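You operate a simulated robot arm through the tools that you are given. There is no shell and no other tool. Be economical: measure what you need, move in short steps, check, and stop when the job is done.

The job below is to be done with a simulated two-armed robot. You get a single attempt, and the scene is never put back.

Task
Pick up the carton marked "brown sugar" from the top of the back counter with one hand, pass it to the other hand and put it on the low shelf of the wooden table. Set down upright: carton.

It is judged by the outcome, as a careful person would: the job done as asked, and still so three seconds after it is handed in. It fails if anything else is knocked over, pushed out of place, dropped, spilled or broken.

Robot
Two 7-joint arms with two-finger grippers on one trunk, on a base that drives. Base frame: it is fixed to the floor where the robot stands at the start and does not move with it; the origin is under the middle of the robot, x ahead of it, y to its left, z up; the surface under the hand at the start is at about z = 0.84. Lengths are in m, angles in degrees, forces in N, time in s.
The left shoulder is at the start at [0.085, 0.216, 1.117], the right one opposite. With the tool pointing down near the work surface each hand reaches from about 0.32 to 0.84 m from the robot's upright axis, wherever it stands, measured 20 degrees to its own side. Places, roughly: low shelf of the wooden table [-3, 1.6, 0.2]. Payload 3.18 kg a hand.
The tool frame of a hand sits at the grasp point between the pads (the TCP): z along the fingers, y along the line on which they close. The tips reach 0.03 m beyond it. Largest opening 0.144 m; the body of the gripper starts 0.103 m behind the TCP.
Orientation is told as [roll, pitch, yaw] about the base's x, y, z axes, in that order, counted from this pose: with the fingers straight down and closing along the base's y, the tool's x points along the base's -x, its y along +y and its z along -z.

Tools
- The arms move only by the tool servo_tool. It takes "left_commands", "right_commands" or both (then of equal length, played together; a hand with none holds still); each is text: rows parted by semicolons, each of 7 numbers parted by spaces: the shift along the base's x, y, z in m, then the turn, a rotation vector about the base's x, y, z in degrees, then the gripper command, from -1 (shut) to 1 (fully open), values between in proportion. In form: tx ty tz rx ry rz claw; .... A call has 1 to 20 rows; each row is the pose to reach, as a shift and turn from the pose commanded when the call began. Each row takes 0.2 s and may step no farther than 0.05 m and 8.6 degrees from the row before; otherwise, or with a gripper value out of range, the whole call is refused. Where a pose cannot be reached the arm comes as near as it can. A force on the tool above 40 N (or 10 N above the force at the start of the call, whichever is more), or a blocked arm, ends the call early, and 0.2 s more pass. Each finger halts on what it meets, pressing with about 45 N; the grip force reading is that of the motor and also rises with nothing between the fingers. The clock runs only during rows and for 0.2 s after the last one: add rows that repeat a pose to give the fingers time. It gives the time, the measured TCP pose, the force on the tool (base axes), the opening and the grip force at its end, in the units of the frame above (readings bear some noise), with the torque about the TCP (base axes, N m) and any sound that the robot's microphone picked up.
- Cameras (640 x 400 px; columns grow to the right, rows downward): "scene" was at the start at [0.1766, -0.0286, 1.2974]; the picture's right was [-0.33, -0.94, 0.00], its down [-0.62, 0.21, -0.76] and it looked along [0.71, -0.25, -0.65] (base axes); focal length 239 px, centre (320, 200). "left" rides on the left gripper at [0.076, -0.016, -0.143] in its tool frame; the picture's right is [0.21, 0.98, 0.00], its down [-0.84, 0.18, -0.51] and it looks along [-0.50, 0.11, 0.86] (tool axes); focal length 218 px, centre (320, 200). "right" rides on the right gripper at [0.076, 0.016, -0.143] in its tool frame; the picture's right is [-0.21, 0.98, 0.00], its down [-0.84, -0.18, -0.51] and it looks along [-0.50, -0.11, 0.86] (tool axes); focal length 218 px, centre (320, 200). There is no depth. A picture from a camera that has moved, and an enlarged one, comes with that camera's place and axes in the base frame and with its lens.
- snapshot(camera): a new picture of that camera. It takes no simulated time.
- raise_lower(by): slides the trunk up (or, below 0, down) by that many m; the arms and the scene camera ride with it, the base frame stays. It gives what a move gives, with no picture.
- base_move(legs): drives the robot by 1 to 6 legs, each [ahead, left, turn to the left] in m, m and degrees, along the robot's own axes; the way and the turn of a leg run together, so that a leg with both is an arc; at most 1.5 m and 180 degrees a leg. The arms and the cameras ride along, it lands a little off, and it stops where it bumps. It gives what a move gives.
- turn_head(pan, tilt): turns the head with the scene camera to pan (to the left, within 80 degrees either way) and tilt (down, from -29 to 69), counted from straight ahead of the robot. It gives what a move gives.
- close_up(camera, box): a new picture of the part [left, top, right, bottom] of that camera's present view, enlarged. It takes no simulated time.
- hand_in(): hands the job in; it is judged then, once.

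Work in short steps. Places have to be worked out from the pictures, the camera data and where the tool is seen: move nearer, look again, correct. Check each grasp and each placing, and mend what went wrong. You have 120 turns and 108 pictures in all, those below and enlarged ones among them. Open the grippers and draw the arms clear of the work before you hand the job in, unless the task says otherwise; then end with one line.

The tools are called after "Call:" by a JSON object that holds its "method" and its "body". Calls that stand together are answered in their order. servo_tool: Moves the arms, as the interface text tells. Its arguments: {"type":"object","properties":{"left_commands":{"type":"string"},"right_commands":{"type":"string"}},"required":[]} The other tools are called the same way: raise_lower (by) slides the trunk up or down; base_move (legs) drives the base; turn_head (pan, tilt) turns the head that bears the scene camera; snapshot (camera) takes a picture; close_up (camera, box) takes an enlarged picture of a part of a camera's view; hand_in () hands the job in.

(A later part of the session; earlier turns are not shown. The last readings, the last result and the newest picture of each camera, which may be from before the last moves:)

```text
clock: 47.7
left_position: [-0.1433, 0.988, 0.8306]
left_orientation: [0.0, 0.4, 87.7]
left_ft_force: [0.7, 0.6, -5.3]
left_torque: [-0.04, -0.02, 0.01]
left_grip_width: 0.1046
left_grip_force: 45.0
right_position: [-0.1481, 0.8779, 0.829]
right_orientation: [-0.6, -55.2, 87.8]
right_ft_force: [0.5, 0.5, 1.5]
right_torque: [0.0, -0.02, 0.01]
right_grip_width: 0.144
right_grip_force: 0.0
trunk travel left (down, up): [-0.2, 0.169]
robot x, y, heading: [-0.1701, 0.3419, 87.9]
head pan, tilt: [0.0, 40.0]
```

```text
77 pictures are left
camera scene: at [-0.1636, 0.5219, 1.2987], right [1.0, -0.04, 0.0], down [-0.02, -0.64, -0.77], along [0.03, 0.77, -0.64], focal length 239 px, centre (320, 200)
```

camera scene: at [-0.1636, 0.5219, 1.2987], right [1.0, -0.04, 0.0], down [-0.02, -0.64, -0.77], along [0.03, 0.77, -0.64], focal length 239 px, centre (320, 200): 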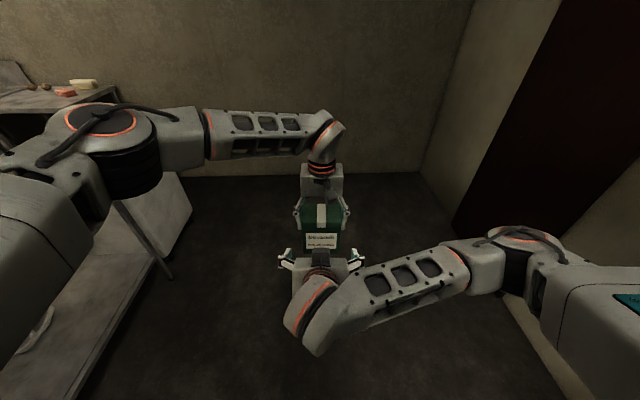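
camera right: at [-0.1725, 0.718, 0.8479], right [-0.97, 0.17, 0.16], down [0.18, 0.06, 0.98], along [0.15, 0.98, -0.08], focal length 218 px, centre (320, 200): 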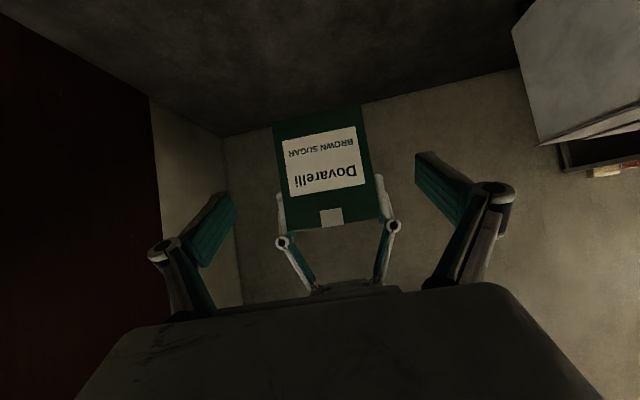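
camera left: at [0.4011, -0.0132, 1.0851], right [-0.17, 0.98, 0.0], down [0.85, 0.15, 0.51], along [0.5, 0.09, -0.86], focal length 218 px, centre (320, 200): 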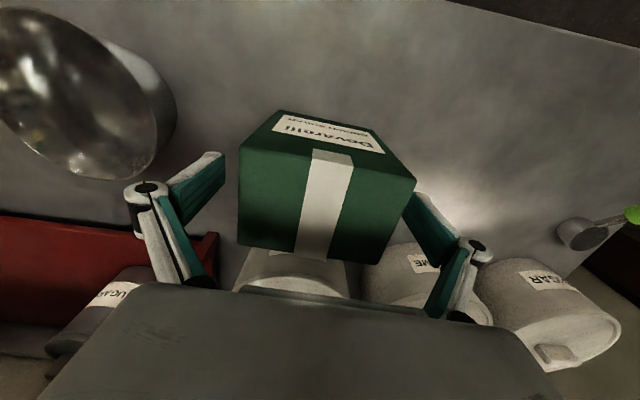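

Alignment looks good. I'll advance along the tool axis to straddle the lower part of the carton.

Call:
{"method": "servo_tool", "body": {"right_commands": "0.003 0.025 -0.016 0 0 0 1; 0.005 0.05 -0.032 0 0 0 1; 0.005 0.075 -0.048 0 0 0 1; 0.005 0.095 -0.061 0 0 0 1; 0.005 0.095 -0.061 0 0 0 1"}}

Call:
{"method": "snapshot", "body": {"camera": "right"}}

Call:
{"method": "close_up", "body": {"camera": "scene", "box": [240, 140, 400, 300]}}

```text
clock: 48.9
left_position: [-0.1437, 0.9892, 0.8306]
left_orientation: [0.1, 0.3, 87.7]
left_ft_force: [-0.5, 0.7, -5.5]
left_torque: [-0.01, -0.03, -0.01]
left_grip_width: 0.1044
left_grip_force: 44.8
right_position: [-0.1422, 0.9724, 0.7688]
right_orientation: [-0.7, -55.2, 87.8]
right_ft_force: [0.0, -0.4, 0.3]
right_torque: [-0.01, 0.02, 0.01]
right_grip_width: 0.1438
right_grip_force: 0.0
trunk travel left (down, up): [-0.2, 0.169]
robot x, y, heading: [-0.1749, 0.3445, 87.8]
head pan, tilt: [0.0, 40.0]
```

```text
76 pictures are left
camera right: at [-0.1672, 0.8138, 0.7862], right [-0.97, 0.17, 0.16], down [0.18, 0.06, 0.98], along [0.15, 0.98, -0.08], focal length 218 px, centre (320, 200)
```

right: 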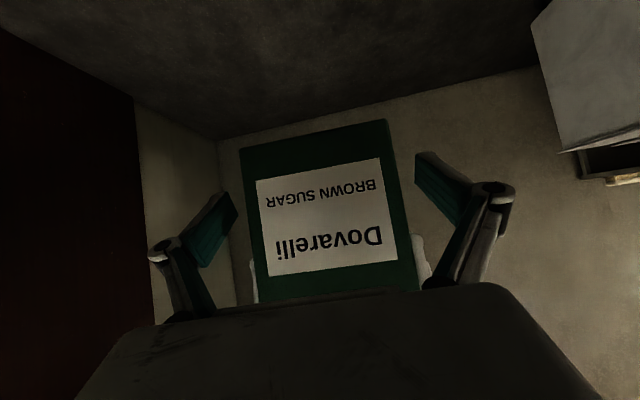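

```text
2.50 times, centred on (320, 220) of scene
camera zoom: at [-0.1637, 0.5219, 1.2987], right [1.0, -0.04, 0.0], down [-0.02, -0.64, -0.77], along [0.03, 0.77, -0.64], focal length 597 px, centre (320, 150)
```

zoom: 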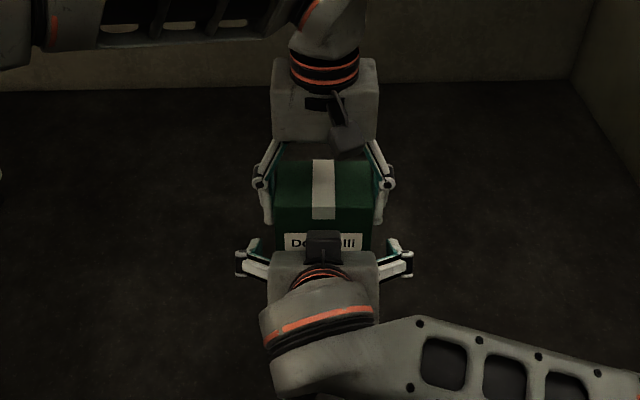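

The carton sits between the right-hand fingers, so I'll close the right gripper.

Call:
{"method": "servo_tool", "body": {"right_commands": "0 0.007 -0.004 0 0 0 0.5; 0 0.007 -0.004 0 0 0 0.2; 0 0.007 -0.004 0 0 0 -0.4; 0 0.007 -0.004 0 0 0 -1; 0 0.007 -0.004 0 0 0 -1"}}

Call:
{"method": "snapshot", "body": {"camera": "right"}}

```text
clock: 50.1
left_position: [-0.1428, 0.9894, 0.831]
left_orientation: [0.1, 0.2, 87.6]
left_ft_force: [11.4, 14.8, -15.7]
left_torque: [0.64, -1.58, 0.02]
left_grip_width: 0.1046
left_grip_force: 45.0
right_position: [-0.143, 0.9795, 0.7645]
right_orientation: [-0.4, -55.1, 87.7]
right_ft_force: [-11.4, -15.5, 11.2]
right_torque: [0.5, 0.78, 0.09]
right_grip_width: 0.1045
right_grip_force: 44.9
trunk travel left (down, up): [-0.2, 0.169]
robot x, y, heading: [-0.171, 0.3376, 87.7]
head pan, tilt: [0.0, 40.0]
```

```text
74 pictures are left
camera right: at [-0.1675, 0.8196, 0.7826], right [-0.97, 0.16, 0.17], down [0.18, 0.06, 0.98], along [0.15, 0.98, -0.09], focal length 218 px, centre (320, 200)
```

right: 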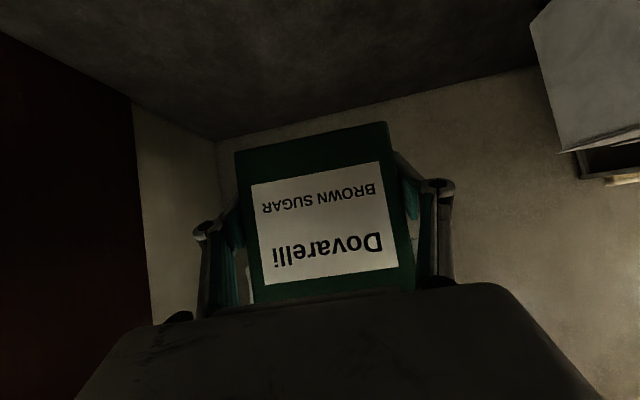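

The right hand holds the carton too (0.1045 wide, 45 N). I'll open the left hand.

Call:
{"method": "servo_tool", "body": {"left_commands": "0 0 0 0 0 0 -0.2; 0 0 0 0 0 0 0.5; 0 0 0 0 0 0 1; 0 0 0 0 0 0 1"}}

Call:
{"method": "close_up", "body": {"camera": "scene", "box": [240, 140, 400, 300]}}

```text
clock: 51.1
left_position: [-0.1438, 0.9886, 0.8303]
left_orientation: [0.2, 0.4, 87.8]
left_ft_force: [-0.3, -0.9, -0.5]
left_torque: [0.02, 0.02, 0.0]
left_grip_width: 0.1442
left_grip_force: 0.1
right_position: [-0.1412, 0.9809, 0.7636]
right_orientation: [-0.8, -55.0, 87.8]
right_ft_force: [0.1, 0.3, 0.4]
right_torque: [-0.1, -0.01, 0.0]
right_grip_width: 0.1044
right_grip_force: 45.5
trunk travel left (down, up): [-0.2, 0.169]
robot x, y, heading: [-0.1748, 0.3421, 88.0]
head pan, tilt: [0.0, 40.0]
```

```text
2.50 times, centred on (320, 220) of scene
camera zoom: at [-0.1638, 0.5221, 1.2986], right [1.0, -0.04, 0.0], down [-0.02, -0.64, -0.77], along [0.03, 0.77, -0.64], focal length 597 px, centre (320, 150)
```

zoom: 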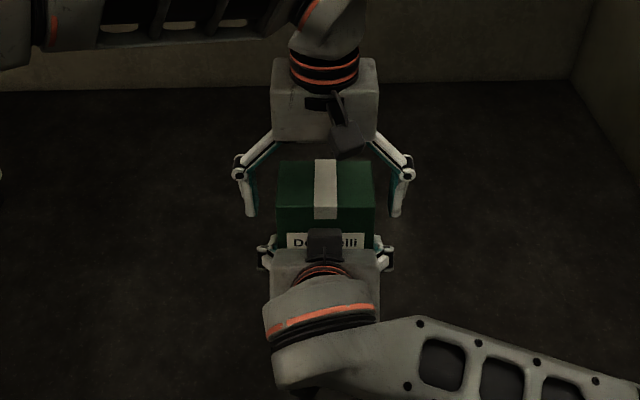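

The left hand has released and the right hand alone holds the carton. I'll raise the left hand clear and then move it over to its own side.

Call:
{"method": "servo_tool", "body": {"left_commands": "0 0.0 0.04 0 0 0 1; 0 0.0 0.08 0 0 0 1; 0 0.0 0.12 0 0 0 1; 0 0 0.16 0 0 0 1; 0 0 0.2 0 0 0 1; -0.02 -0.03 0.22 0 0 0 1; -0.06 -0.06 0.23 0 0 0 1; -0.1 -0.09 0.24 0 0 0 1; -0.14 -0.12 0.24 0 0 0 1; -0.14 -0.16 0.24 0 0 0 1; -0.14 -0.16 0.24 0 0 0 1"}}

Call:
{"method": "snapshot", "body": {"camera": "scene"}}

```text
refused: row 7 steps farther than a row can; nothing moved
```

```text
72 pictures are left
camera scene: at [-0.1638, 0.5221, 1.2986], right [1.0, -0.04, 0.0], down [-0.02, -0.64, -0.77], along [0.03, 0.77, -0.64], focal length 239 px, centre (320, 200)
```

scene: 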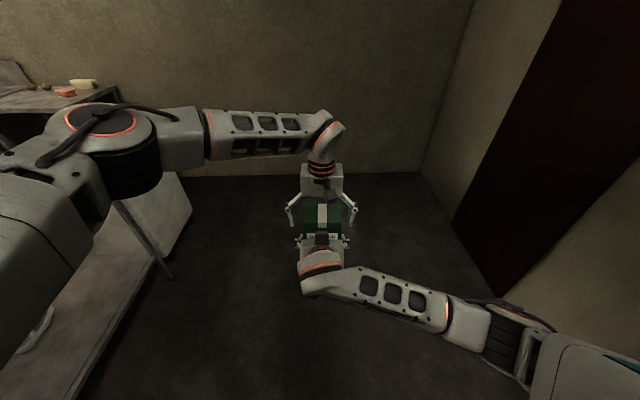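

One row was too long, so I'll resend with shorter steps.

Call:
{"method": "servo_tool", "body": {"left_commands": "0 0 0.04 0 0 0 1; 0 0 0.08 0 0 0 1; 0 0 0.12 0 0 0 1; 0 0 0.16 0 0 0 1; 0 0 0.2 0 0 0 1; -0.02 -0.02 0.22 0 0 0 1; -0.05 -0.04 0.23 0 0 0 1; -0.08 -0.06 0.24 0 0 0 1; -0.11 -0.08 0.24 0 0 0 1; -0.14 -0.1 0.24 0 0 0 1; -0.14 -0.1 0.24 0 0 0 1"}}

Call:
{"method": "snapshot", "body": {"camera": "scene"}}

```text
clock: 53.5
left_position: [-0.2836, 0.8869, 1.0692]
left_orientation: [0.3, 0.3, 87.7]
left_ft_force: [0.3, -0.4, 0.0]
left_torque: [0.0, 0.01, 0.02]
left_grip_width: 0.144
left_grip_force: 0.2
right_position: [-0.1408, 0.9793, 0.7626]
right_orientation: [-0.7, -55.1, 87.8]
right_ft_force: [-0.6, -0.8, -0.6]
right_torque: [-0.05, 0.01, -0.04]
right_grip_width: 0.1045
right_grip_force: 45.5
trunk travel left (down, up): [-0.2, 0.169]
robot x, y, heading: [-0.174, 0.3386, 88.0]
head pan, tilt: [0.0, 40.0]
```

```text
71 pictures are left
camera scene: at [-0.1632, 0.5224, 1.2985], right [1.0, -0.04, 0.0], down [-0.03, -0.64, -0.77], along [0.03, 0.77, -0.64], focal length 239 px, centre (320, 200)
```

scene: 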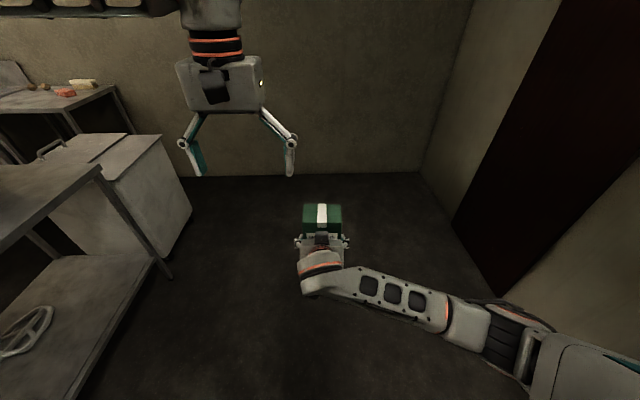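

Handover is done. I'll reverse back down the aisle (x≈-0.2) and then look west for a route.

Call:
{"method": "base_move", "body": {"legs": [[-0.7, 0.0, 0]]}}

Call:
{"method": "turn_head", "body": {"pan": 80, "tilt": 25}}

Call:
{"method": "snapshot", "body": {"camera": "scene"}}

```text
clock: 57.3
left_position: [-0.3082, 0.1829, 1.0701]
left_orientation: [0.1, 0.2, 87.1]
left_ft_force: [-0.3, -0.5, 1.2]
left_torque: [-0.01, 0.0, -0.02]
left_grip_width: 0.144
left_grip_force: 0.0
right_position: [-0.1649, 0.2728, 0.7631]
right_orientation: [-0.6, -55.0, 87.2]
right_ft_force: [-0.6, 0.0, 0.0]
right_torque: [-0.09, 0.01, 0.01]
right_grip_width: 0.1043
right_grip_force: 44.9
trunk travel left (down, up): [-0.2, 0.169]
robot x, y, heading: [-0.2037, -0.3612, 87.2]
head pan, tilt: [0.0, 40.0]
```

```text
clock: 58.9
left_position: [-0.3083, 0.1827, 1.0691]
left_orientation: [0.1, 0.3, 87.1]
left_ft_force: [-0.1, -0.5, -1.0]
left_torque: [-0.01, -0.03, 0.01]
left_grip_width: 0.1441
left_grip_force: 0.2
right_position: [-0.1649, 0.2738, 0.7638]
right_orientation: [-0.7, -55.1, 87.3]
right_ft_force: [0.5, -0.6, 0.3]
right_torque: [-0.04, 0.01, -0.02]
right_grip_width: 0.1046
right_grip_force: 44.5
trunk travel left (down, up): [-0.2, 0.169]
robot x, y, heading: [-0.2044, -0.3634, 87.0]
head pan, tilt: [80.0, 25.0]
```

```text
70 pictures are left
camera scene: at [-0.2868, -0.2482, 1.3219], right [0.22, 0.97, 0.0], down [0.41, -0.09, -0.91], along [-0.88, 0.2, -0.42], focal length 239 px, centre (320, 200)
```

scene: 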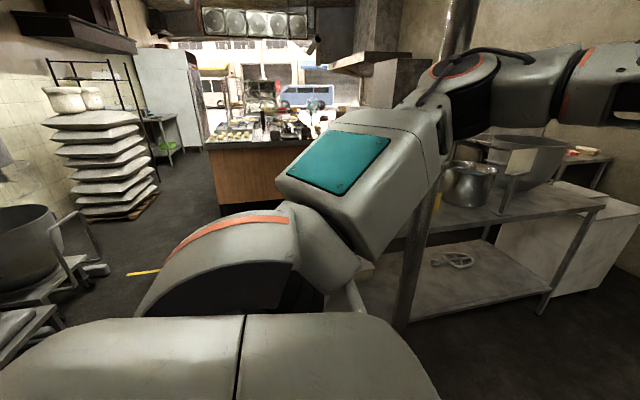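

The pole is at about (-1.15, 0.49), further off than I thought. I'll turn to face west and look again.

Call:
{"method": "base_move", "body": {"legs": [[0, 0, 45], [0, 0, 45]]}}

Call:
{"method": "turn_head", "body": {"pan": 0, "tilt": 22}}

Call:
{"method": "snapshot", "body": {"camera": "scene"}}

Call:
{"method": "turn_head", "body": {"pan": -50, "tilt": 22}}

Call:
{"method": "snapshot", "body": {"camera": "scene"}}

```text
clock: 63.4
left_position: [-0.7516, -0.4632, 1.0701]
left_orientation: [0.0, 0.3, 176.4]
left_ft_force: [-0.5, -0.4, 1.6]
left_torque: [0.01, 0.03, 0.03]
left_grip_width: 0.1441
left_grip_force: 0.1
right_position: [-0.8388, -0.3185, 0.7628]
right_orientation: [-0.6, -55.1, 176.6]
right_ft_force: [0.0, 0.8, -0.1]
right_torque: [0.03, -0.12, 0.0]
right_grip_width: 0.1045
right_grip_force: 45.0
trunk travel left (down, up): [-0.2, 0.169]
robot x, y, heading: [-0.2041, -0.3661, 176.4]
head pan, tilt: [80.0, 25.0]
```

```text
clock: 64.9
left_position: [-0.7507, -0.4625, 1.0712]
left_orientation: [0.1, 0.4, 176.4]
left_ft_force: [-0.3, -0.5, 0.5]
left_torque: [0.0, 0.0, -0.01]
left_grip_width: 0.1443
left_grip_force: 0.0
right_position: [-0.8396, -0.3194, 0.7636]
right_orientation: [-0.7, -55.2, 176.5]
right_ft_force: [-0.2, 0.2, 0.3]
right_torque: [-0.01, -0.08, 0.02]
right_grip_width: 0.1045
right_grip_force: 45.0
trunk travel left (down, up): [-0.2, 0.169]
robot x, y, heading: [-0.2015, -0.3664, 176.4]
head pan, tilt: [0.0, 22.0]
```

```text
69 pictures are left
camera scene: at [-0.3903, -0.3533, 1.3267], right [0.06, 1.0, 0.0], down [0.37, -0.02, -0.93], along [-0.93, 0.06, -0.38], focal length 239 px, centre (320, 200)
```

scene: 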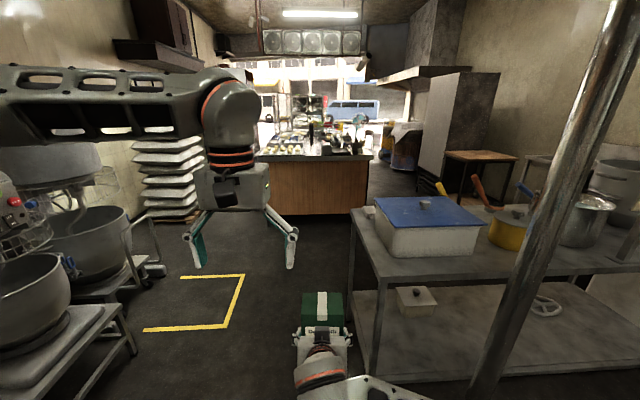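

```text
clock: 66.1
left_position: [-0.7513, -0.4617, 1.0698]
left_orientation: [0.2, 0.3, 176.3]
left_ft_force: [0.3, 0.0, -0.8]
left_torque: [0.01, 0.0, 0.01]
left_grip_width: 0.1439
left_grip_force: 0.0
right_position: [-0.8397, -0.3194, 0.7634]
right_orientation: [-0.7, -55.1, 176.4]
right_ft_force: [0.4, 0.2, 0.1]
right_torque: [-0.01, -0.08, 0.02]
right_grip_width: 0.1043
right_grip_force: 45.6
trunk travel left (down, up): [-0.2, 0.169]
robot x, y, heading: [-0.1981, -0.3671, 176.9]
head pan, tilt: [-50.0, 22.0]
```

```text
68 pictures are left
camera scene: at [-0.3529, -0.2843, 1.3268], right [0.8, 0.6, 0.0], down [0.22, -0.3, -0.93], along [-0.55, 0.74, -0.37], focal length 239 px, centre (320, 200)
```

scene: 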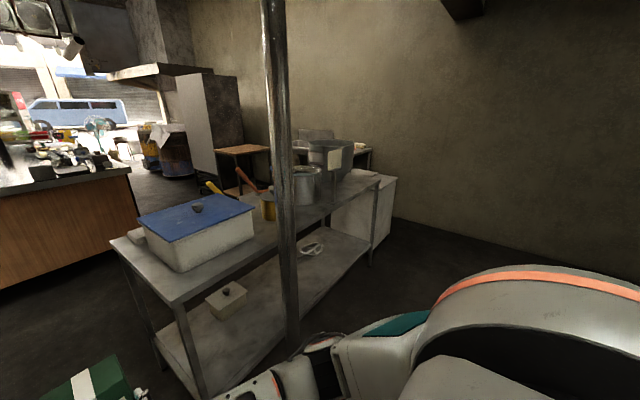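

The route west runs between the mixers (y<-1.15) and the grey table (y>-0.11, x -1.0 to -1.6). After that there's open floor up to the wooden table, whose top runs from about (-2.55, 1.2) to (-3, 1.8). I'll raise the trunk so the arms pass above things, then move to the lane's centre.

Call:
{"method": "raise_lower", "body": {"by": 0.165}}

Call:
{"method": "base_move", "body": {"legs": [[0.1, 0.24, 3]]}}

Call:
{"method": "turn_head", "body": {"pan": 0, "tilt": 30}}

Call:
{"method": "snapshot", "body": {"camera": "scene"}}

```text
clock: 67.9
left_position: [-0.7517, -0.4623, 1.2353]
left_orientation: [0.0, 0.4, 176.3]
left_ft_force: [0.8, 0.4, 0.2]
left_torque: [0.0, -0.02, -0.02]
left_grip_width: 0.1439
left_grip_force: 0.0
right_position: [-0.8399, -0.279, 0.9045]
right_orientation: [-8.2, -54.5, -178.6]
right_ft_force: [0.6, -0.2, -5.3]
right_torque: [0.06, -0.1, 0.02]
right_grip_width: 0.1046
right_grip_force: 44.9
trunk travel left (down, up): [-0.365, 0.004]
robot x, y, heading: [-0.2049, -0.3632, 176.6]
head pan, tilt: [-50.0, 22.0]
```

```text
clock: 70.6
left_position: [-0.8528, -0.7262, 1.2347]
left_orientation: [0.1, 0.3, 179.7]
left_ft_force: [0.9, 0.5, -0.6]
left_torque: [0.02, 0.01, -0.01]
left_grip_width: 0.1441
left_grip_force: 0.0
right_position: [-0.956, -0.5471, 0.9095]
right_orientation: [-7.9, -54.9, -175.8]
right_ft_force: [-0.2, -0.1, -7.0]
right_torque: [0.02, -0.06, 0.0]
right_grip_width: 0.1048
right_grip_force: 45.0
trunk travel left (down, up): [-0.365, 0.004]
robot x, y, heading: [-0.3087, -0.5951, 179.8]
head pan, tilt: [-50.0, 22.0]
```

```text
clock: 71.8
left_position: [-0.8519, -0.7262, 1.2351]
left_orientation: [0.2, 0.4, 179.7]
left_ft_force: [-0.4, 0.1, 0.1]
left_torque: [-0.02, -0.05, 0.02]
left_grip_width: 0.144
left_grip_force: 0.1
right_position: [-0.958, -0.542, 0.9058]
right_orientation: [-8.8, -54.9, -175.4]
right_ft_force: [-1.1, 0.5, -5.6]
right_torque: [-0.01, -0.08, -0.02]
right_grip_width: 0.1045
right_grip_force: 45.5
trunk travel left (down, up): [-0.365, 0.004]
robot x, y, heading: [-0.3106, -0.5959, 179.9]
head pan, tilt: [0.0, 30.0]
```

```text
67 pictures are left
camera scene: at [-0.4417, -0.5969, 1.4821], right [0.0, 1.0, 0.0], down [0.5, 0.0, -0.87], along [-0.87, 0.0, -0.5], focal length 239 px, centre (320, 200)
```

scene: 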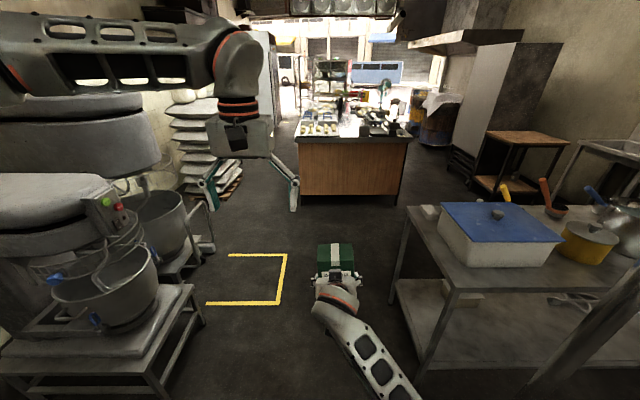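

The right hand sagged and rolled about 8° when the trunk rose. I'll send a null hold row to see whether it recovers.

Call:
{"method": "servo_tool", "body": {"right_commands": "0 0 0 0 0 0 -1; 0 0 0 0 0 0 -1"}}

Call:
{"method": "close_up", "body": {"camera": "scene", "box": [260, 220, 440, 400]}}

```text
clock: 72.4
left_position: [-0.853, -0.7268, 1.2339]
left_orientation: [0.1, 0.3, 179.7]
left_ft_force: [-0.3, -0.1, -0.4]
left_torque: [0.0, 0.0, -0.04]
left_grip_width: 0.1443
left_grip_force: 0.1
right_position: [-0.9568, -0.5425, 0.9074]
right_orientation: [-8.7, -54.9, -175.4]
right_ft_force: [0.3, -0.5, -5.0]
right_torque: [0.0, -0.06, 0.0]
right_grip_width: 0.1043
right_grip_force: 44.9
trunk travel left (down, up): [-0.365, 0.004]
robot x, y, heading: [-0.313, -0.594, 179.8]
head pan, tilt: [0.0, 30.0]
```

```text
2.22 times, centred on (350, 310) of scene
camera zoom: at [-0.4417, -0.597, 1.4821], right [0.0, 1.0, 0.0], down [0.5, 0.0, -0.87], along [-0.87, 0.0, -0.5], focal length 531 px, centre (253, -44)
```

zoom: 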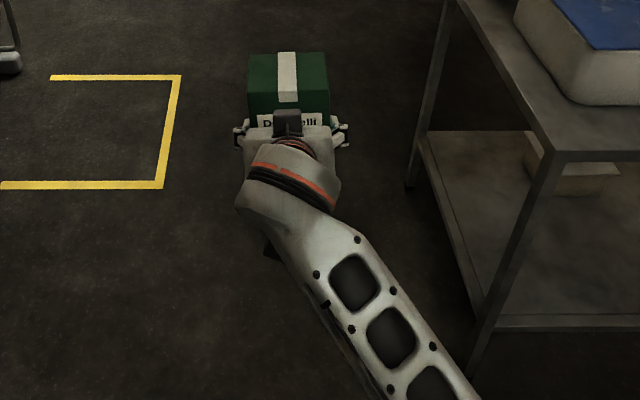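

The right elbow is narrow (l≈-0.2 to -0.3). To bring the left elbow in from the mixers, I'll move the left hand toward the centre, above the right hand, then drive west in stages.

Call:
{"method": "servo_tool", "body": {"left_commands": "0 0.03 0.0 0 0 0 1; -0.02 0.06 0.0 0 0 0 1; -0.04 0.09 0.0 0 0 0 1; -0.05 0.1 0.0 0 0 0 1"}}

Call:
{"method": "base_move", "body": {"legs": [[0.5, -0.03, 0]]}}

Call:
{"method": "turn_head", "body": {"pan": 45, "tilt": 30}}

Call:
{"method": "snapshot", "body": {"camera": "scene"}}

Call:
{"method": "turn_head", "body": {"pan": -45, "tilt": 40}}

Call:
{"method": "snapshot", "body": {"camera": "scene"}}

```text
clock: 73.4
left_position: [-0.9024, -0.6275, 1.2357]
left_orientation: [0.1, 0.4, 179.9]
left_ft_force: [-0.1, 0.5, 0.3]
left_torque: [0.0, -0.01, 0.0]
left_grip_width: 0.1442
left_grip_force: 0.0
right_position: [-0.9564, -0.5427, 0.9069]
right_orientation: [-8.7, -54.7, -175.4]
right_ft_force: [-0.1, 0.3, -6.6]
right_torque: [0.02, -0.07, 0.01]
right_grip_width: 0.1049
right_grip_force: 44.9
trunk travel left (down, up): [-0.365, 0.004]
robot x, y, heading: [-0.304, -0.5992, 179.7]
head pan, tilt: [0.0, 30.0]
```

```text
clock: 76.4
left_position: [-1.4095, -0.6054, 1.2365]
left_orientation: [0.3, 0.4, -179.7]
left_ft_force: [-0.9, -0.3, 0.0]
left_torque: [0.03, -0.03, 0.01]
left_grip_width: 0.144
left_grip_force: 0.1
right_position: [-1.4631, -0.5222, 0.9078]
right_orientation: [-8.7, -54.8, -174.8]
right_ft_force: [-0.8, 0.4, -4.5]
right_torque: [0.02, -0.09, -0.04]
right_grip_width: 0.1044
right_grip_force: 45.4
trunk travel left (down, up): [-0.365, 0.004]
robot x, y, heading: [-0.8185, -0.5659, -179.5]
head pan, tilt: [0.0, 30.0]
```

```text
clock: 77.5
left_position: [-1.407, -0.6056, 1.236]
left_orientation: [0.1, 0.4, -179.6]
left_ft_force: [-0.6, -0.7, 0.3]
left_torque: [0.02, 0.02, 0.03]
left_grip_width: 0.1442
left_grip_force: 0.1
right_position: [-1.4636, -0.5204, 0.9066]
right_orientation: [-8.9, -54.8, -174.6]
right_ft_force: [0.7, 0.4, -4.9]
right_torque: [0.0, -0.09, 0.01]
right_grip_width: 0.1045
right_grip_force: 44.8
trunk travel left (down, up): [-0.365, 0.004]
robot x, y, heading: [-0.8156, -0.5719, -179.5]
head pan, tilt: [45.0, 30.0]
```

```text
65 pictures are left
camera scene: at [-0.9205, -0.6342, 1.4822], right [-0.71, 0.7, 0.0], down [0.35, 0.36, -0.87], along [-0.61, -0.62, -0.5], focal length 239 px, centre (320, 200)
```

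scene: 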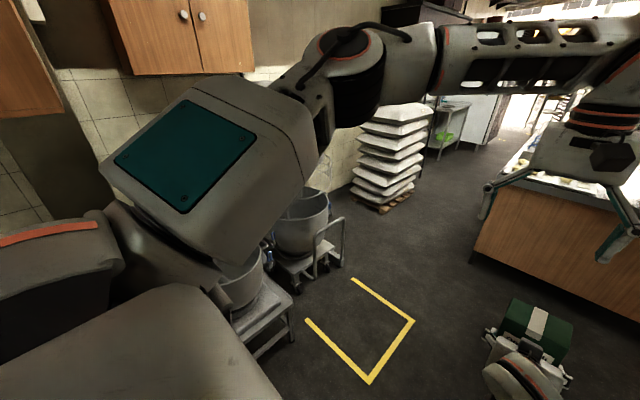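

```text
clock: 79.1
left_position: [-1.4084, -0.6045, 1.2348]
left_orientation: [0.0, 0.3, -179.7]
left_ft_force: [0.4, -0.7, -0.2]
left_torque: [0.0, -0.02, 0.02]
left_grip_width: 0.1438
left_grip_force: 0.2
right_position: [-1.463, -0.52, 0.9076]
right_orientation: [-8.8, -54.8, -174.5]
right_ft_force: [-0.6, 0.4, -5.6]
right_torque: [0.0, -0.04, -0.03]
right_grip_width: 0.1042
right_grip_force: 45.3
trunk travel left (down, up): [-0.365, 0.004]
robot x, y, heading: [-0.815, -0.5691, -179.6]
head pan, tilt: [-45.0, 40.0]
```

```text
64 pictures are left
camera scene: at [-0.9175, -0.5103, 1.4668], right [0.7, 0.71, 0.0], down [0.46, -0.45, -0.77], along [-0.55, 0.54, -0.64], focal length 239 px, centre (320, 200)
```

scene: 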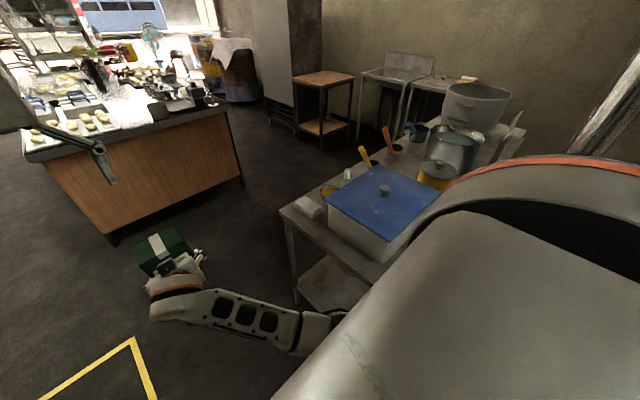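

The wooden table's feet are at about (-2.9, 1.5), (-3.45, 1.5) and (-2.83, 1.9), with the top near 0.72 and the shelf near 0.15–0.2. I'll drive on west, then turn right to approach from the south-east.

Call:
{"method": "base_move", "body": {"legs": [[0.65, 0, 0], [0.68, 0, 0], [0, 0, -75]]}}

Call:
{"method": "turn_head", "body": {"pan": 0, "tilt": 25}}

Call:
{"method": "snapshot", "body": {"camera": "scene"}}

```text
clock: 89.3
left_position: [-2.3512, -0.0207, 1.2356]
left_orientation: [0.2, 0.3, 106.9]
left_ft_force: [0.1, 0.2, -0.9]
left_torque: [0.0, 0.0, -0.04]
left_grip_width: 0.144
left_grip_force: 0.1
right_position: [-2.2861, 0.0576, 0.9063]
right_orientation: [-8.8, -54.8, 112.0]
right_ft_force: [1.1, -0.6, -4.3]
right_torque: [-0.08, -0.03, 0.0]
right_grip_width: 0.1042
right_grip_force: 45.5
trunk travel left (down, up): [-0.365, 0.004]
robot x, y, heading: [-2.1483, -0.5758, 107.1]
head pan, tilt: [-45.0, 40.0]
```

```text
clock: 90.4
left_position: [-2.3519, -0.0203, 1.2352]
left_orientation: [-0.1, 0.2, 106.9]
left_ft_force: [0.3, -0.6, 0.1]
left_torque: [0.01, 0.02, -0.02]
left_grip_width: 0.1439
left_grip_force: 0.1
right_position: [-2.2852, 0.0573, 0.9061]
right_orientation: [-9.0, -54.8, 112.1]
right_ft_force: [0.0, -0.5, -5.6]
right_torque: [-0.08, -0.02, 0.01]
right_grip_width: 0.1045
right_grip_force: 44.8
trunk travel left (down, up): [-0.365, 0.004]
robot x, y, heading: [-2.1476, -0.5728, 107.0]
head pan, tilt: [0.0, 25.0]
```

```text
63 pictures are left
camera scene: at [-2.1849, -0.449, 1.4901], right [0.96, 0.29, 0.0], down [0.12, -0.4, -0.91], along [-0.26, 0.87, -0.42], focal length 239 px, centre (320, 200)
```

scene: 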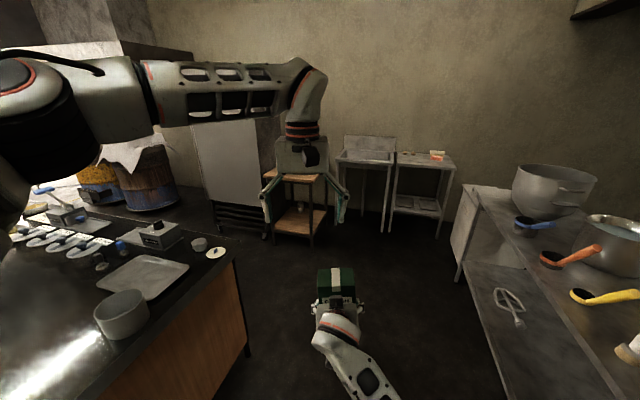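

The wooden table is in view; the counter corner is at about (-2.88, 0.34). I'll zoom in on the shelf.

Call:
{"method": "close_up", "body": {"camera": "scene", "box": [240, 150, 360, 260]}}

```text
3.64 times, centred on (300, 205) of scene
camera zoom: at [-2.1849, -0.449, 1.4901], right [0.96, 0.29, 0.0], down [0.12, -0.4, -0.91], along [-0.26, 0.87, -0.42], focal length 869 px, centre (393, 182)
```

zoom: 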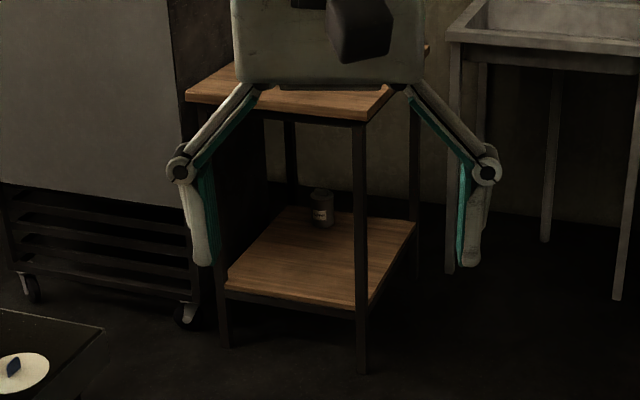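

The shelf spans about x -3.24…-2.82 and y 1.41…1.92 at z≈0.21, with a small can at the back left (-3.10, 1.84). I'll test the low reach here in free space: move the left hand aside, then lower the trunk.

Call:
{"method": "servo_tool", "body": {"left_commands": "-0.04 0 0.0 0 0 0 1; -0.08 -0.015 0 0 0 0 1; -0.12 -0.03 0 0 0 0 1; -0.16 -0.045 0 0 0 0 1; -0.2 -0.06 0 0 0 0 1; -0.2 -0.06 0 0 0 0 1", "right_commands": "0 0 0 -0.3 1 0.4 -1; 0 0 0 -0.6 2 0.8 -1; 0 0 0 -0.9 3 1.2 -1; 0 0 0 -1.2 4 1.8 -1; 0 0 0 -1.5 4.9 2.3 -1; 0 0 0 -1.5 4.9 2.3 -1"}}

Call:
{"method": "raise_lower", "body": {"by": -0.36}}

Call:
{"method": "snapshot", "body": {"camera": "scene"}}

```text
clock: 91.8
left_position: [-2.5426, -0.0775, 1.2328]
left_orientation: [0.2, 0.2, 107.0]
left_ft_force: [0.3, -0.3, 1.0]
left_torque: [0.01, 0.02, 0.03]
left_grip_width: 0.144
left_grip_force: 0.2
left hand out of reach, approached as far as the arm can: row 5, 6
right_position: [-2.2721, 0.0596, 0.8945]
right_orientation: [-2.4, -54.4, 108.6]
right_ft_force: [-0.3, 0.3, -4.4]
right_torque: [-0.09, -0.03, 0.01]
right_grip_width: 0.1045
right_grip_force: 45.0
trunk travel left (down, up): [-0.365, 0.004]
robot x, y, heading: [-2.1499, -0.5723, 107.0]
head pan, tilt: [0.0, 25.0]
```

```text
clock: 93.5
left_position: [-2.5413, -0.0731, 1.0786]
left_orientation: [0.2, 1.6, 107.0]
left_ft_force: [-0.7, 0.8, 0.5]
left_torque: [-0.04, 0.0, -0.01]
left_grip_width: 0.1437
left_grip_force: 0.0
right_position: [-2.2161, 0.0689, 0.705]
right_orientation: [-14.0, -51.7, 117.5]
right_ft_force: [-0.5, 0.1, -5.9]
right_torque: [-0.1, -0.06, -0.04]
right_grip_width: 0.1046
right_grip_force: 44.8
trunk travel left (down, up): [-0.221, 0.149]
robot x, y, heading: [-2.1493, -0.5721, 106.9]
head pan, tilt: [0.0, 25.0]
stopped: the arm was blocked; the commanded pose is now the measured one
```

```text
61 pictures are left
camera scene: at [-2.1969, -0.4096, 1.3424], right [0.96, 0.29, 0.0], down [0.12, -0.41, -0.91], along [-0.26, 0.87, -0.42], focal length 239 px, centre (320, 200)
```

scene: 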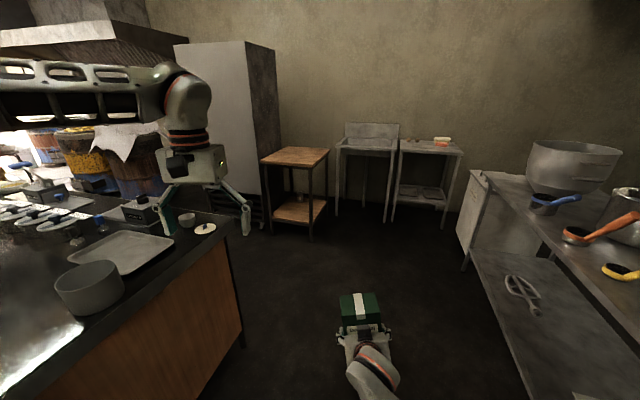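

The trunk stopped as blocked and the right hand rolled, so something is touching the right arm. I'll look at the right arm.

Call:
{"method": "turn_head", "body": {"pan": -60, "tilt": 60}}

Call:
{"method": "snapshot", "body": {"camera": "scene"}}

Call:
{"method": "turn_head", "body": {"pan": 50, "tilt": 40}}

Call:
{"method": "snapshot", "body": {"camera": "scene"}}

```text
clock: 94.8
left_position: [-2.5426, -0.0728, 1.0809]
left_orientation: [0.1, 1.6, 106.9]
left_ft_force: [0.7, -0.1, -0.1]
left_torque: [-0.03, 0.0, 0.02]
left_grip_width: 0.1442
left_grip_force: 0.1
right_position: [-2.2181, 0.0679, 0.7093]
right_orientation: [-14.2, -52.0, 117.7]
right_ft_force: [0.9, 0.0, -5.1]
right_torque: [-0.1, -0.03, -0.02]
right_grip_width: 0.1047
right_grip_force: 45.0
trunk travel left (down, up): [-0.221, 0.149]
robot x, y, heading: [-2.1479, -0.5746, 107.2]
head pan, tilt: [-60.0, 60.0]
```

```text
60 pictures are left
camera scene: at [-2.1239, -0.4512, 1.2938], right [0.73, -0.68, 0.0], down [-0.59, -0.63, -0.5], along [0.34, 0.37, -0.87], focal length 239 px, centre (320, 200)
```

scene: 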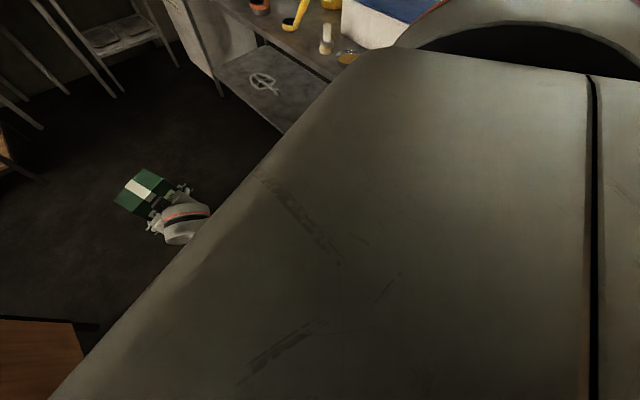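

```text
clock: 96.6
left_position: [-2.5416, -0.0737, 1.0812]
left_orientation: [0.1, 1.4, 107.0]
left_ft_force: [0.1, -0.3, -0.2]
left_torque: [0.02, 0.01, 0.01]
left_grip_width: 0.1437
left_grip_force: 0.0
right_position: [-2.2171, 0.0692, 0.7089]
right_orientation: [-14.1, -51.9, 117.7]
right_ft_force: [-0.5, -0.6, -6.2]
right_torque: [-0.07, -0.02, 0.01]
right_grip_width: 0.1047
right_grip_force: 44.7
trunk travel left (down, up): [-0.221, 0.149]
robot x, y, heading: [-2.1454, -0.5772, 106.8]
head pan, tilt: [50.0, 40.0]
```

```text
59 pictures are left
camera scene: at [-2.2476, -0.4667, 1.3205], right [0.39, 0.92, 0.0], down [0.59, -0.25, -0.77], along [-0.7, 0.3, -0.64], focal length 239 px, centre (320, 200)
```

scene: 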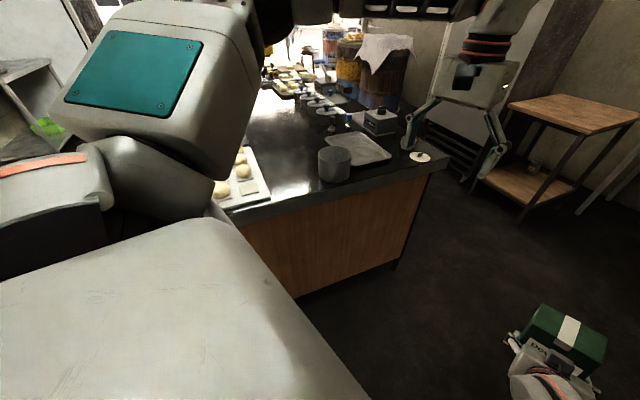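

The left arm is clear. The right elbow is tucked against my own trunk. I'll move the right hand out to its own side and forward, and re-level it.

Call:
{"method": "servo_tool", "body": {"right_commands": "0.033 0.016 0 -0.5 1.6 0.1 -1; 0.066 0.032 0 -1 3.2 0.2 -1; 0.1 0.05 0 -1.5 5 0.3 -1; 0.133 0.066 0 -2 6.6 0.4 -1; 0.163 0.082 0 -2.5 8.3 0.4 -1; 0.163 0.082 0 -2.5 8.3 0.4 -1"}}

Call:
{"method": "turn_head", "body": {"pan": -20, "tilt": 45}}

Call:
{"method": "snapshot", "body": {"camera": "scene"}}

```text
clock: 98.0
left_position: [-2.5428, -0.0739, 1.082]
left_orientation: [0.1, 1.4, 107.0]
left_ft_force: [-0.9, -0.9, 0.3]
left_torque: [0.01, -0.02, 0.04]
left_grip_width: 0.1443
left_grip_force: 0.1
right_position: [-2.0582, 0.1483, 0.7099]
right_orientation: [0.8, -52.9, 106.4]
right_ft_force: [0.1, -0.3, -4.6]
right_torque: [-0.12, 0.0, -0.05]
right_grip_width: 0.1044
right_grip_force: 44.6
trunk travel left (down, up): [-0.221, 0.149]
robot x, y, heading: [-2.1487, -0.5789, 107.5]
head pan, tilt: [50.0, 40.0]
```

```text
clock: 99.4
left_position: [-2.5424, -0.074, 1.0812]
left_orientation: [0.1, 1.4, 106.9]
left_ft_force: [0.3, -0.5, -0.2]
left_torque: [0.02, -0.01, 0.03]
left_grip_width: 0.1437
left_grip_force: 0.0
right_position: [-2.0583, 0.1485, 0.7096]
right_orientation: [0.6, -52.8, 106.3]
right_ft_force: [0.7, 0.5, -4.7]
right_torque: [-0.11, -0.01, -0.03]
right_grip_width: 0.1044
right_grip_force: 44.6
trunk travel left (down, up): [-0.221, 0.149]
robot x, y, heading: [-2.1482, -0.5747, 107.0]
head pan, tilt: [-20.0, 45.0]
```

```text
58 pictures are left
camera scene: at [-2.1651, -0.4187, 1.3132], right [1.0, -0.05, 0.0], down [-0.04, -0.71, -0.71], along [0.04, 0.71, -0.71], focal length 239 px, centre (320, 200)
```

scene: 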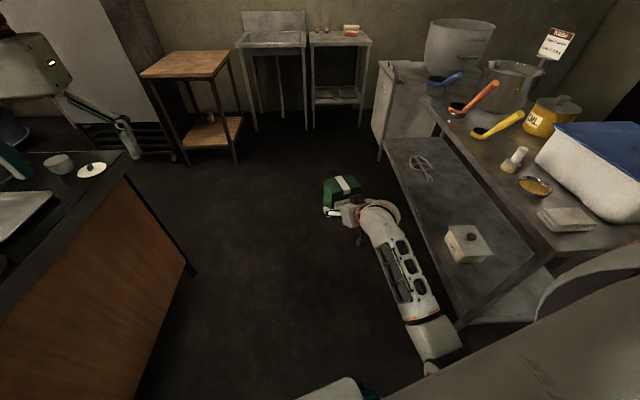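

That's much better: the right arm is straight and the carton is level at f≈0.67, l≈-0.30. The elbow is close to the grey table, so I'll drive ahead into open floor before lowering.

Call:
{"method": "base_move", "body": {"legs": [[0.8, 0.03, 0]]}}

Call:
{"method": "turn_head", "body": {"pan": 0, "tilt": 35}}

Call:
{"method": "snapshot", "body": {"camera": "scene"}}

```text
clock: 103.7
left_position: [-2.8093, 0.6611, 1.0806]
left_orientation: [0.1, 1.4, 107.7]
left_ft_force: [0.6, 0.7, 0.1]
left_torque: [-0.01, -0.02, -0.01]
left_grip_width: 0.1441
left_grip_force: 0.0
right_position: [-2.328, 0.8872, 0.7098]
right_orientation: [0.6, -52.8, 107.2]
right_ft_force: [-0.3, 0.2, -6.2]
right_torque: [-0.04, -0.02, -0.02]
right_grip_width: 0.1043
right_grip_force: 45.7
trunk travel left (down, up): [-0.221, 0.149]
robot x, y, heading: [-2.4081, 0.1639, 107.6]
head pan, tilt: [-20.0, 45.0]
```

```text
clock: 104.5
left_position: [-2.8101, 0.6603, 1.0813]
left_orientation: [0.0, 1.5, 107.6]
left_ft_force: [1.0, -0.5, -0.3]
left_torque: [-0.02, -0.03, -0.01]
left_grip_width: 0.1443
left_grip_force: 0.0
right_position: [-2.328, 0.8876, 0.7096]
right_orientation: [0.7, -52.8, 107.1]
right_ft_force: [-0.7, 0.0, -7.1]
right_torque: [-0.08, -0.01, -0.04]
right_grip_width: 0.1045
right_grip_force: 44.9
trunk travel left (down, up): [-0.221, 0.149]
robot x, y, heading: [-2.4066, 0.1655, 107.7]
head pan, tilt: [0.0, 35.0]
```

```text
57 pictures are left
camera scene: at [-2.4584, 0.3215, 1.328], right [0.95, 0.3, 0.0], down [0.17, -0.55, -0.82], along [-0.25, 0.78, -0.57], focal length 239 px, centre (320, 200)
```

scene: 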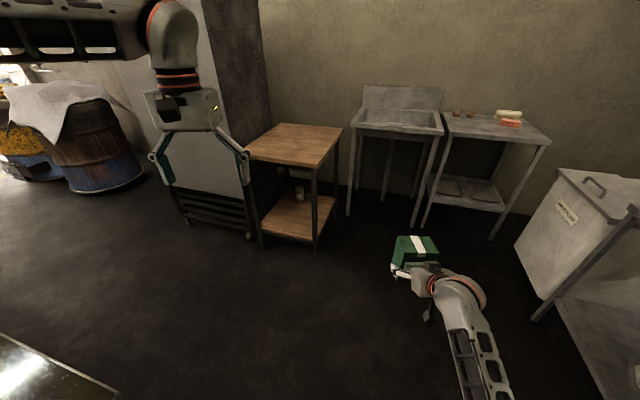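

The feet confirm the table front at y≈1.42, x -3.27 to -2.85. I'll go forward 0.4 m to clear the counter corner, then tuck the left hand in and up so the trunk can lower.

Call:
{"method": "base_move", "body": {"legs": [[0.38, 0.0, 0]]}}

Call:
{"method": "servo_tool", "body": {"left_commands": "0.03 -0.02 0.02 0 0 0 1; 0.06 -0.04 0.04 0 0 0 1; 0.09 -0.06 0.06 0 0 0 1; 0.12 -0.08 0.08 0 0 0 1; 0.15 -0.1 0.1 0 0 0 1; 0.15 -0.1 0.1 0 0 0 1"}}

Call:
{"method": "raise_lower", "body": {"by": -0.2}}

Call:
{"method": "snapshot", "body": {"camera": "scene"}}

```text
clock: 106.9
left_position: [-2.9236, 1.0297, 1.0815]
left_orientation: [0.0, 1.5, 107.3]
left_ft_force: [0.7, 0.5, 0.0]
left_torque: [-0.01, 0.01, -0.01]
left_grip_width: 0.1441
left_grip_force: 0.1
right_position: [-2.4406, 1.2558, 0.7088]
right_orientation: [0.6, -52.9, 106.9]
right_ft_force: [-0.6, -0.4, -5.9]
right_torque: [-0.07, -0.02, 0.0]
right_grip_width: 0.1045
right_grip_force: 44.5
trunk travel left (down, up): [-0.221, 0.149]
robot x, y, heading: [-2.525, 0.5287, 107.3]
head pan, tilt: [0.0, 35.0]
```

```text
clock: 108.3
left_position: [-2.7714, 0.9311, 1.1835]
left_orientation: [0.1, 1.5, 107.4]
left_ft_force: [-0.2, -0.1, 0.3]
left_torque: [-0.02, 0.01, 0.0]
left_grip_width: 0.1439
left_grip_force: 0.1
right_position: [-2.4413, 1.2549, 0.709]
right_orientation: [0.6, -52.8, 106.9]
right_ft_force: [-0.4, 0.4, -5.3]
right_torque: [-0.06, -0.04, -0.01]
right_grip_width: 0.1045
right_grip_force: 45.1
trunk travel left (down, up): [-0.221, 0.149]
robot x, y, heading: [-2.5259, 0.5325, 107.3]
head pan, tilt: [0.0, 35.0]
```

```text
clock: 110.1
left_position: [-2.7775, 0.9414, 0.989]
left_orientation: [0.0, 3.0, 107.6]
left_ft_force: [-6.6, 7.8, -4.9]
left_torque: [-0.8, -0.7, -0.14]
left_grip_width: 0.1441
left_grip_force: 0.0
right_position: [-2.4388, 1.2466, 0.5118]
right_orientation: [0.7, -51.0, 106.8]
right_ft_force: [0.0, 0.8, -5.2]
right_torque: [-0.12, -0.03, 0.01]
right_grip_width: 0.1046
right_grip_force: 44.7
trunk travel left (down, up): [-0.039, 0.331]
robot x, y, heading: [-2.5301, 0.5265, 107.4]
head pan, tilt: [0.0, 35.0]
stopped: the force on the tool passed its limit at 63 N (the readings are from after the stop); the commanded pose is now the measured one
```

```text
56 pictures are left
camera scene: at [-2.6294, 0.8643, 1.1084], right [0.95, 0.31, 0.0], down [0.17, -0.54, -0.82], along [-0.25, 0.78, -0.57], focal length 239 px, centre (320, 200)
```

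scene: 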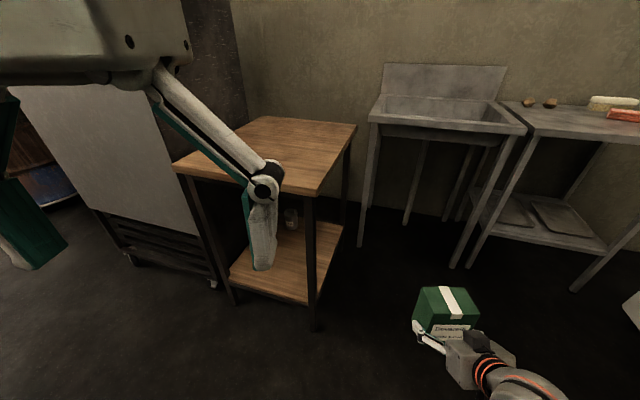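

As the trunk lowers the head leans forward, and the left hand touched it. I'll move the left hand forward and out to its own side.

Call:
{"method": "servo_tool", "body": {"left_commands": "-0.01 0.035 0 0 0 0 1; -0.04 0.06 0.02 0 0 0 1; -0.075 0.08 0.04 0 0 0 1; -0.11 0.1 0.06 0 0 0 1; -0.14 0.113 0.06 0 0 0 1; -0.14 0.113 0.06 0 0 0 1"}}

Call:
{"method": "snapshot", "body": {"camera": "scene"}}

```text
clock: 111.5
left_position: [-2.891, 1.0417, 1.0164]
left_orientation: [0.0, 2.7, 107.6]
left_ft_force: [-0.8, 0.1, 0.5]
left_torque: [-0.03, -0.02, 0.0]
left_grip_width: 0.1441
left_grip_force: 0.1
left hand out of reach, approached as far as the arm can: row 4, 5, 6
right_position: [-2.4387, 1.2481, 0.5156]
right_orientation: [0.7, -51.4, 106.8]
right_ft_force: [0.7, -0.2, -5.0]
right_torque: [-0.09, -0.04, 0.0]
right_grip_width: 0.1043
right_grip_force: 44.6
trunk travel left (down, up): [-0.039, 0.331]
robot x, y, heading: [-2.5234, 0.5328, 107.5]
head pan, tilt: [0.0, 35.0]
```

```text
55 pictures are left
camera scene: at [-2.6282, 0.8632, 1.1089], right [0.95, 0.3, 0.0], down [0.17, -0.55, -0.82], along [-0.24, 0.78, -0.57], focal length 239 px, centre (320, 200)
```

scene: 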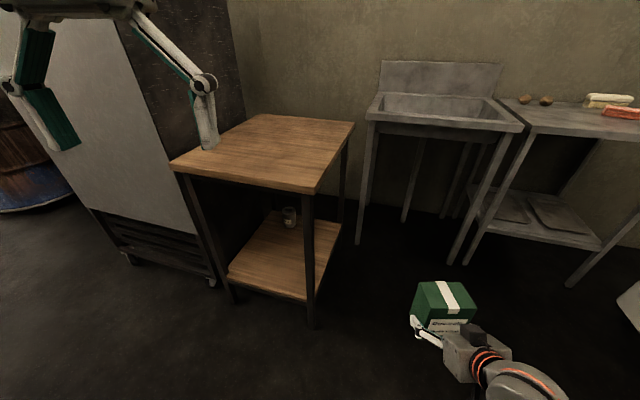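

The left hand is clear. Now I'll lower the right hand with the arm to near shelf height, here on the open floor.

Call:
{"method": "servo_tool", "body": {"right_commands": "0 0 -0.04 0 0 0 -1; 0 0 -0.08 0 0 0 -1; 0 0 -0.12 0 0 0 -1; 0 0 -0.16 0 0 0 -1; 0 0 -0.2 0 0 0 -1; 0 0 -0.23 0 0 0 -1; 0 0 -0.23 0 0 0 -1"}}

Call:
{"method": "snapshot", "body": {"camera": "scene"}}

```text
clock: 113.1
left_position: [-2.8899, 1.0413, 1.0162]
left_orientation: [-0.2, 2.7, 107.7]
left_ft_force: [-0.2, 0.6, -0.1]
left_torque: [0.03, 0.01, -0.01]
left_grip_width: 0.1441
left_grip_force: 0.0
right_position: [-2.4392, 1.2488, 0.2825]
right_orientation: [0.6, -51.5, 106.8]
right_ft_force: [-0.2, -0.6, -5.5]
right_torque: [-0.08, -0.05, -0.02]
right_grip_width: 0.1043
right_grip_force: 45.0
trunk travel left (down, up): [-0.039, 0.331]
robot x, y, heading: [-2.5235, 0.5336, 107.1]
head pan, tilt: [0.0, 35.0]
```

```text
54 pictures are left
camera scene: at [-2.6282, 0.8633, 1.1089], right [0.95, 0.3, 0.0], down [0.17, -0.55, -0.82], along [-0.24, 0.78, -0.57], focal length 239 px, centre (320, 200)
```

scene: 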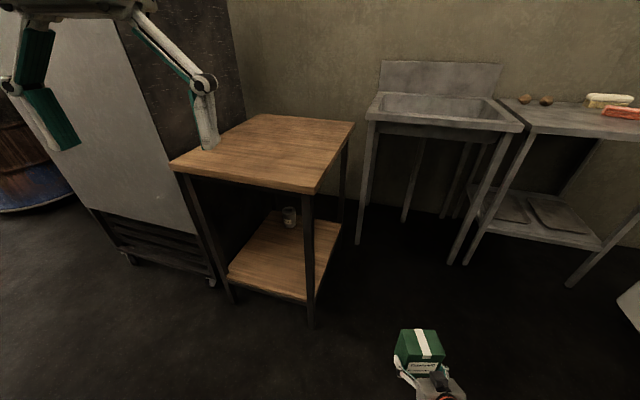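

Reach works: TCP z=0.2825, with the carton bottom ≈0.245. I'll correct the 3.5° pitch and test pulling in to f≈0.57, l≈-0.20, which the insertion needs.

Call:
{"method": "servo_tool", "body": {"right_commands": "-0.015 -0.028 0 1 0.3 0 -1; -0.03 -0.056 0 2 0.6 0 -1; -0.045 -0.084 0 3 0.9 0 -1; -0.06 -0.112 0.005 3.35 1 0 -1; -0.06 -0.112 0.005 3.35 1 0 -1"}}

Call:
{"method": "snapshot", "body": {"camera": "right"}}

```text
clock: 114.1
left_position: [-2.8911, 1.0427, 1.0123]
left_orientation: [-0.1, 3.0, 108.0]
left_ft_force: [-0.6, 0.1, -0.3]
left_torque: [0.03, -0.04, 0.0]
left_grip_width: 0.144
left_grip_force: 0.1
right_position: [-2.4162, 1.1814, 0.2856]
right_orientation: [-15.9, -54.4, 124.0]
right_ft_force: [-1.7, -0.1, -5.6]
right_torque: [-0.01, -0.16, -0.08]
right_grip_width: 0.1044
right_grip_force: 46.0
trunk travel left (down, up): [-0.039, 0.331]
robot x, y, heading: [-2.523, 0.5292, 107.6]
head pan, tilt: [0.0, 35.0]
stopped in row 4 (right hand): the arm was blocked; the commanded pose is now the measured one
```

```text
53 pictures are left
camera right: at [-2.377, 1.0251, 0.3005], right [-0.97, -0.25, 0.01], down [0.0, 0.06, 1.0], along [-0.25, 0.97, -0.06], focal length 218 px, centre (320, 200)
```

right: 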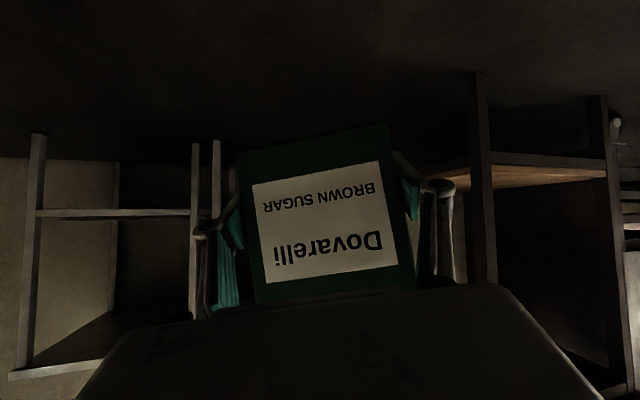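

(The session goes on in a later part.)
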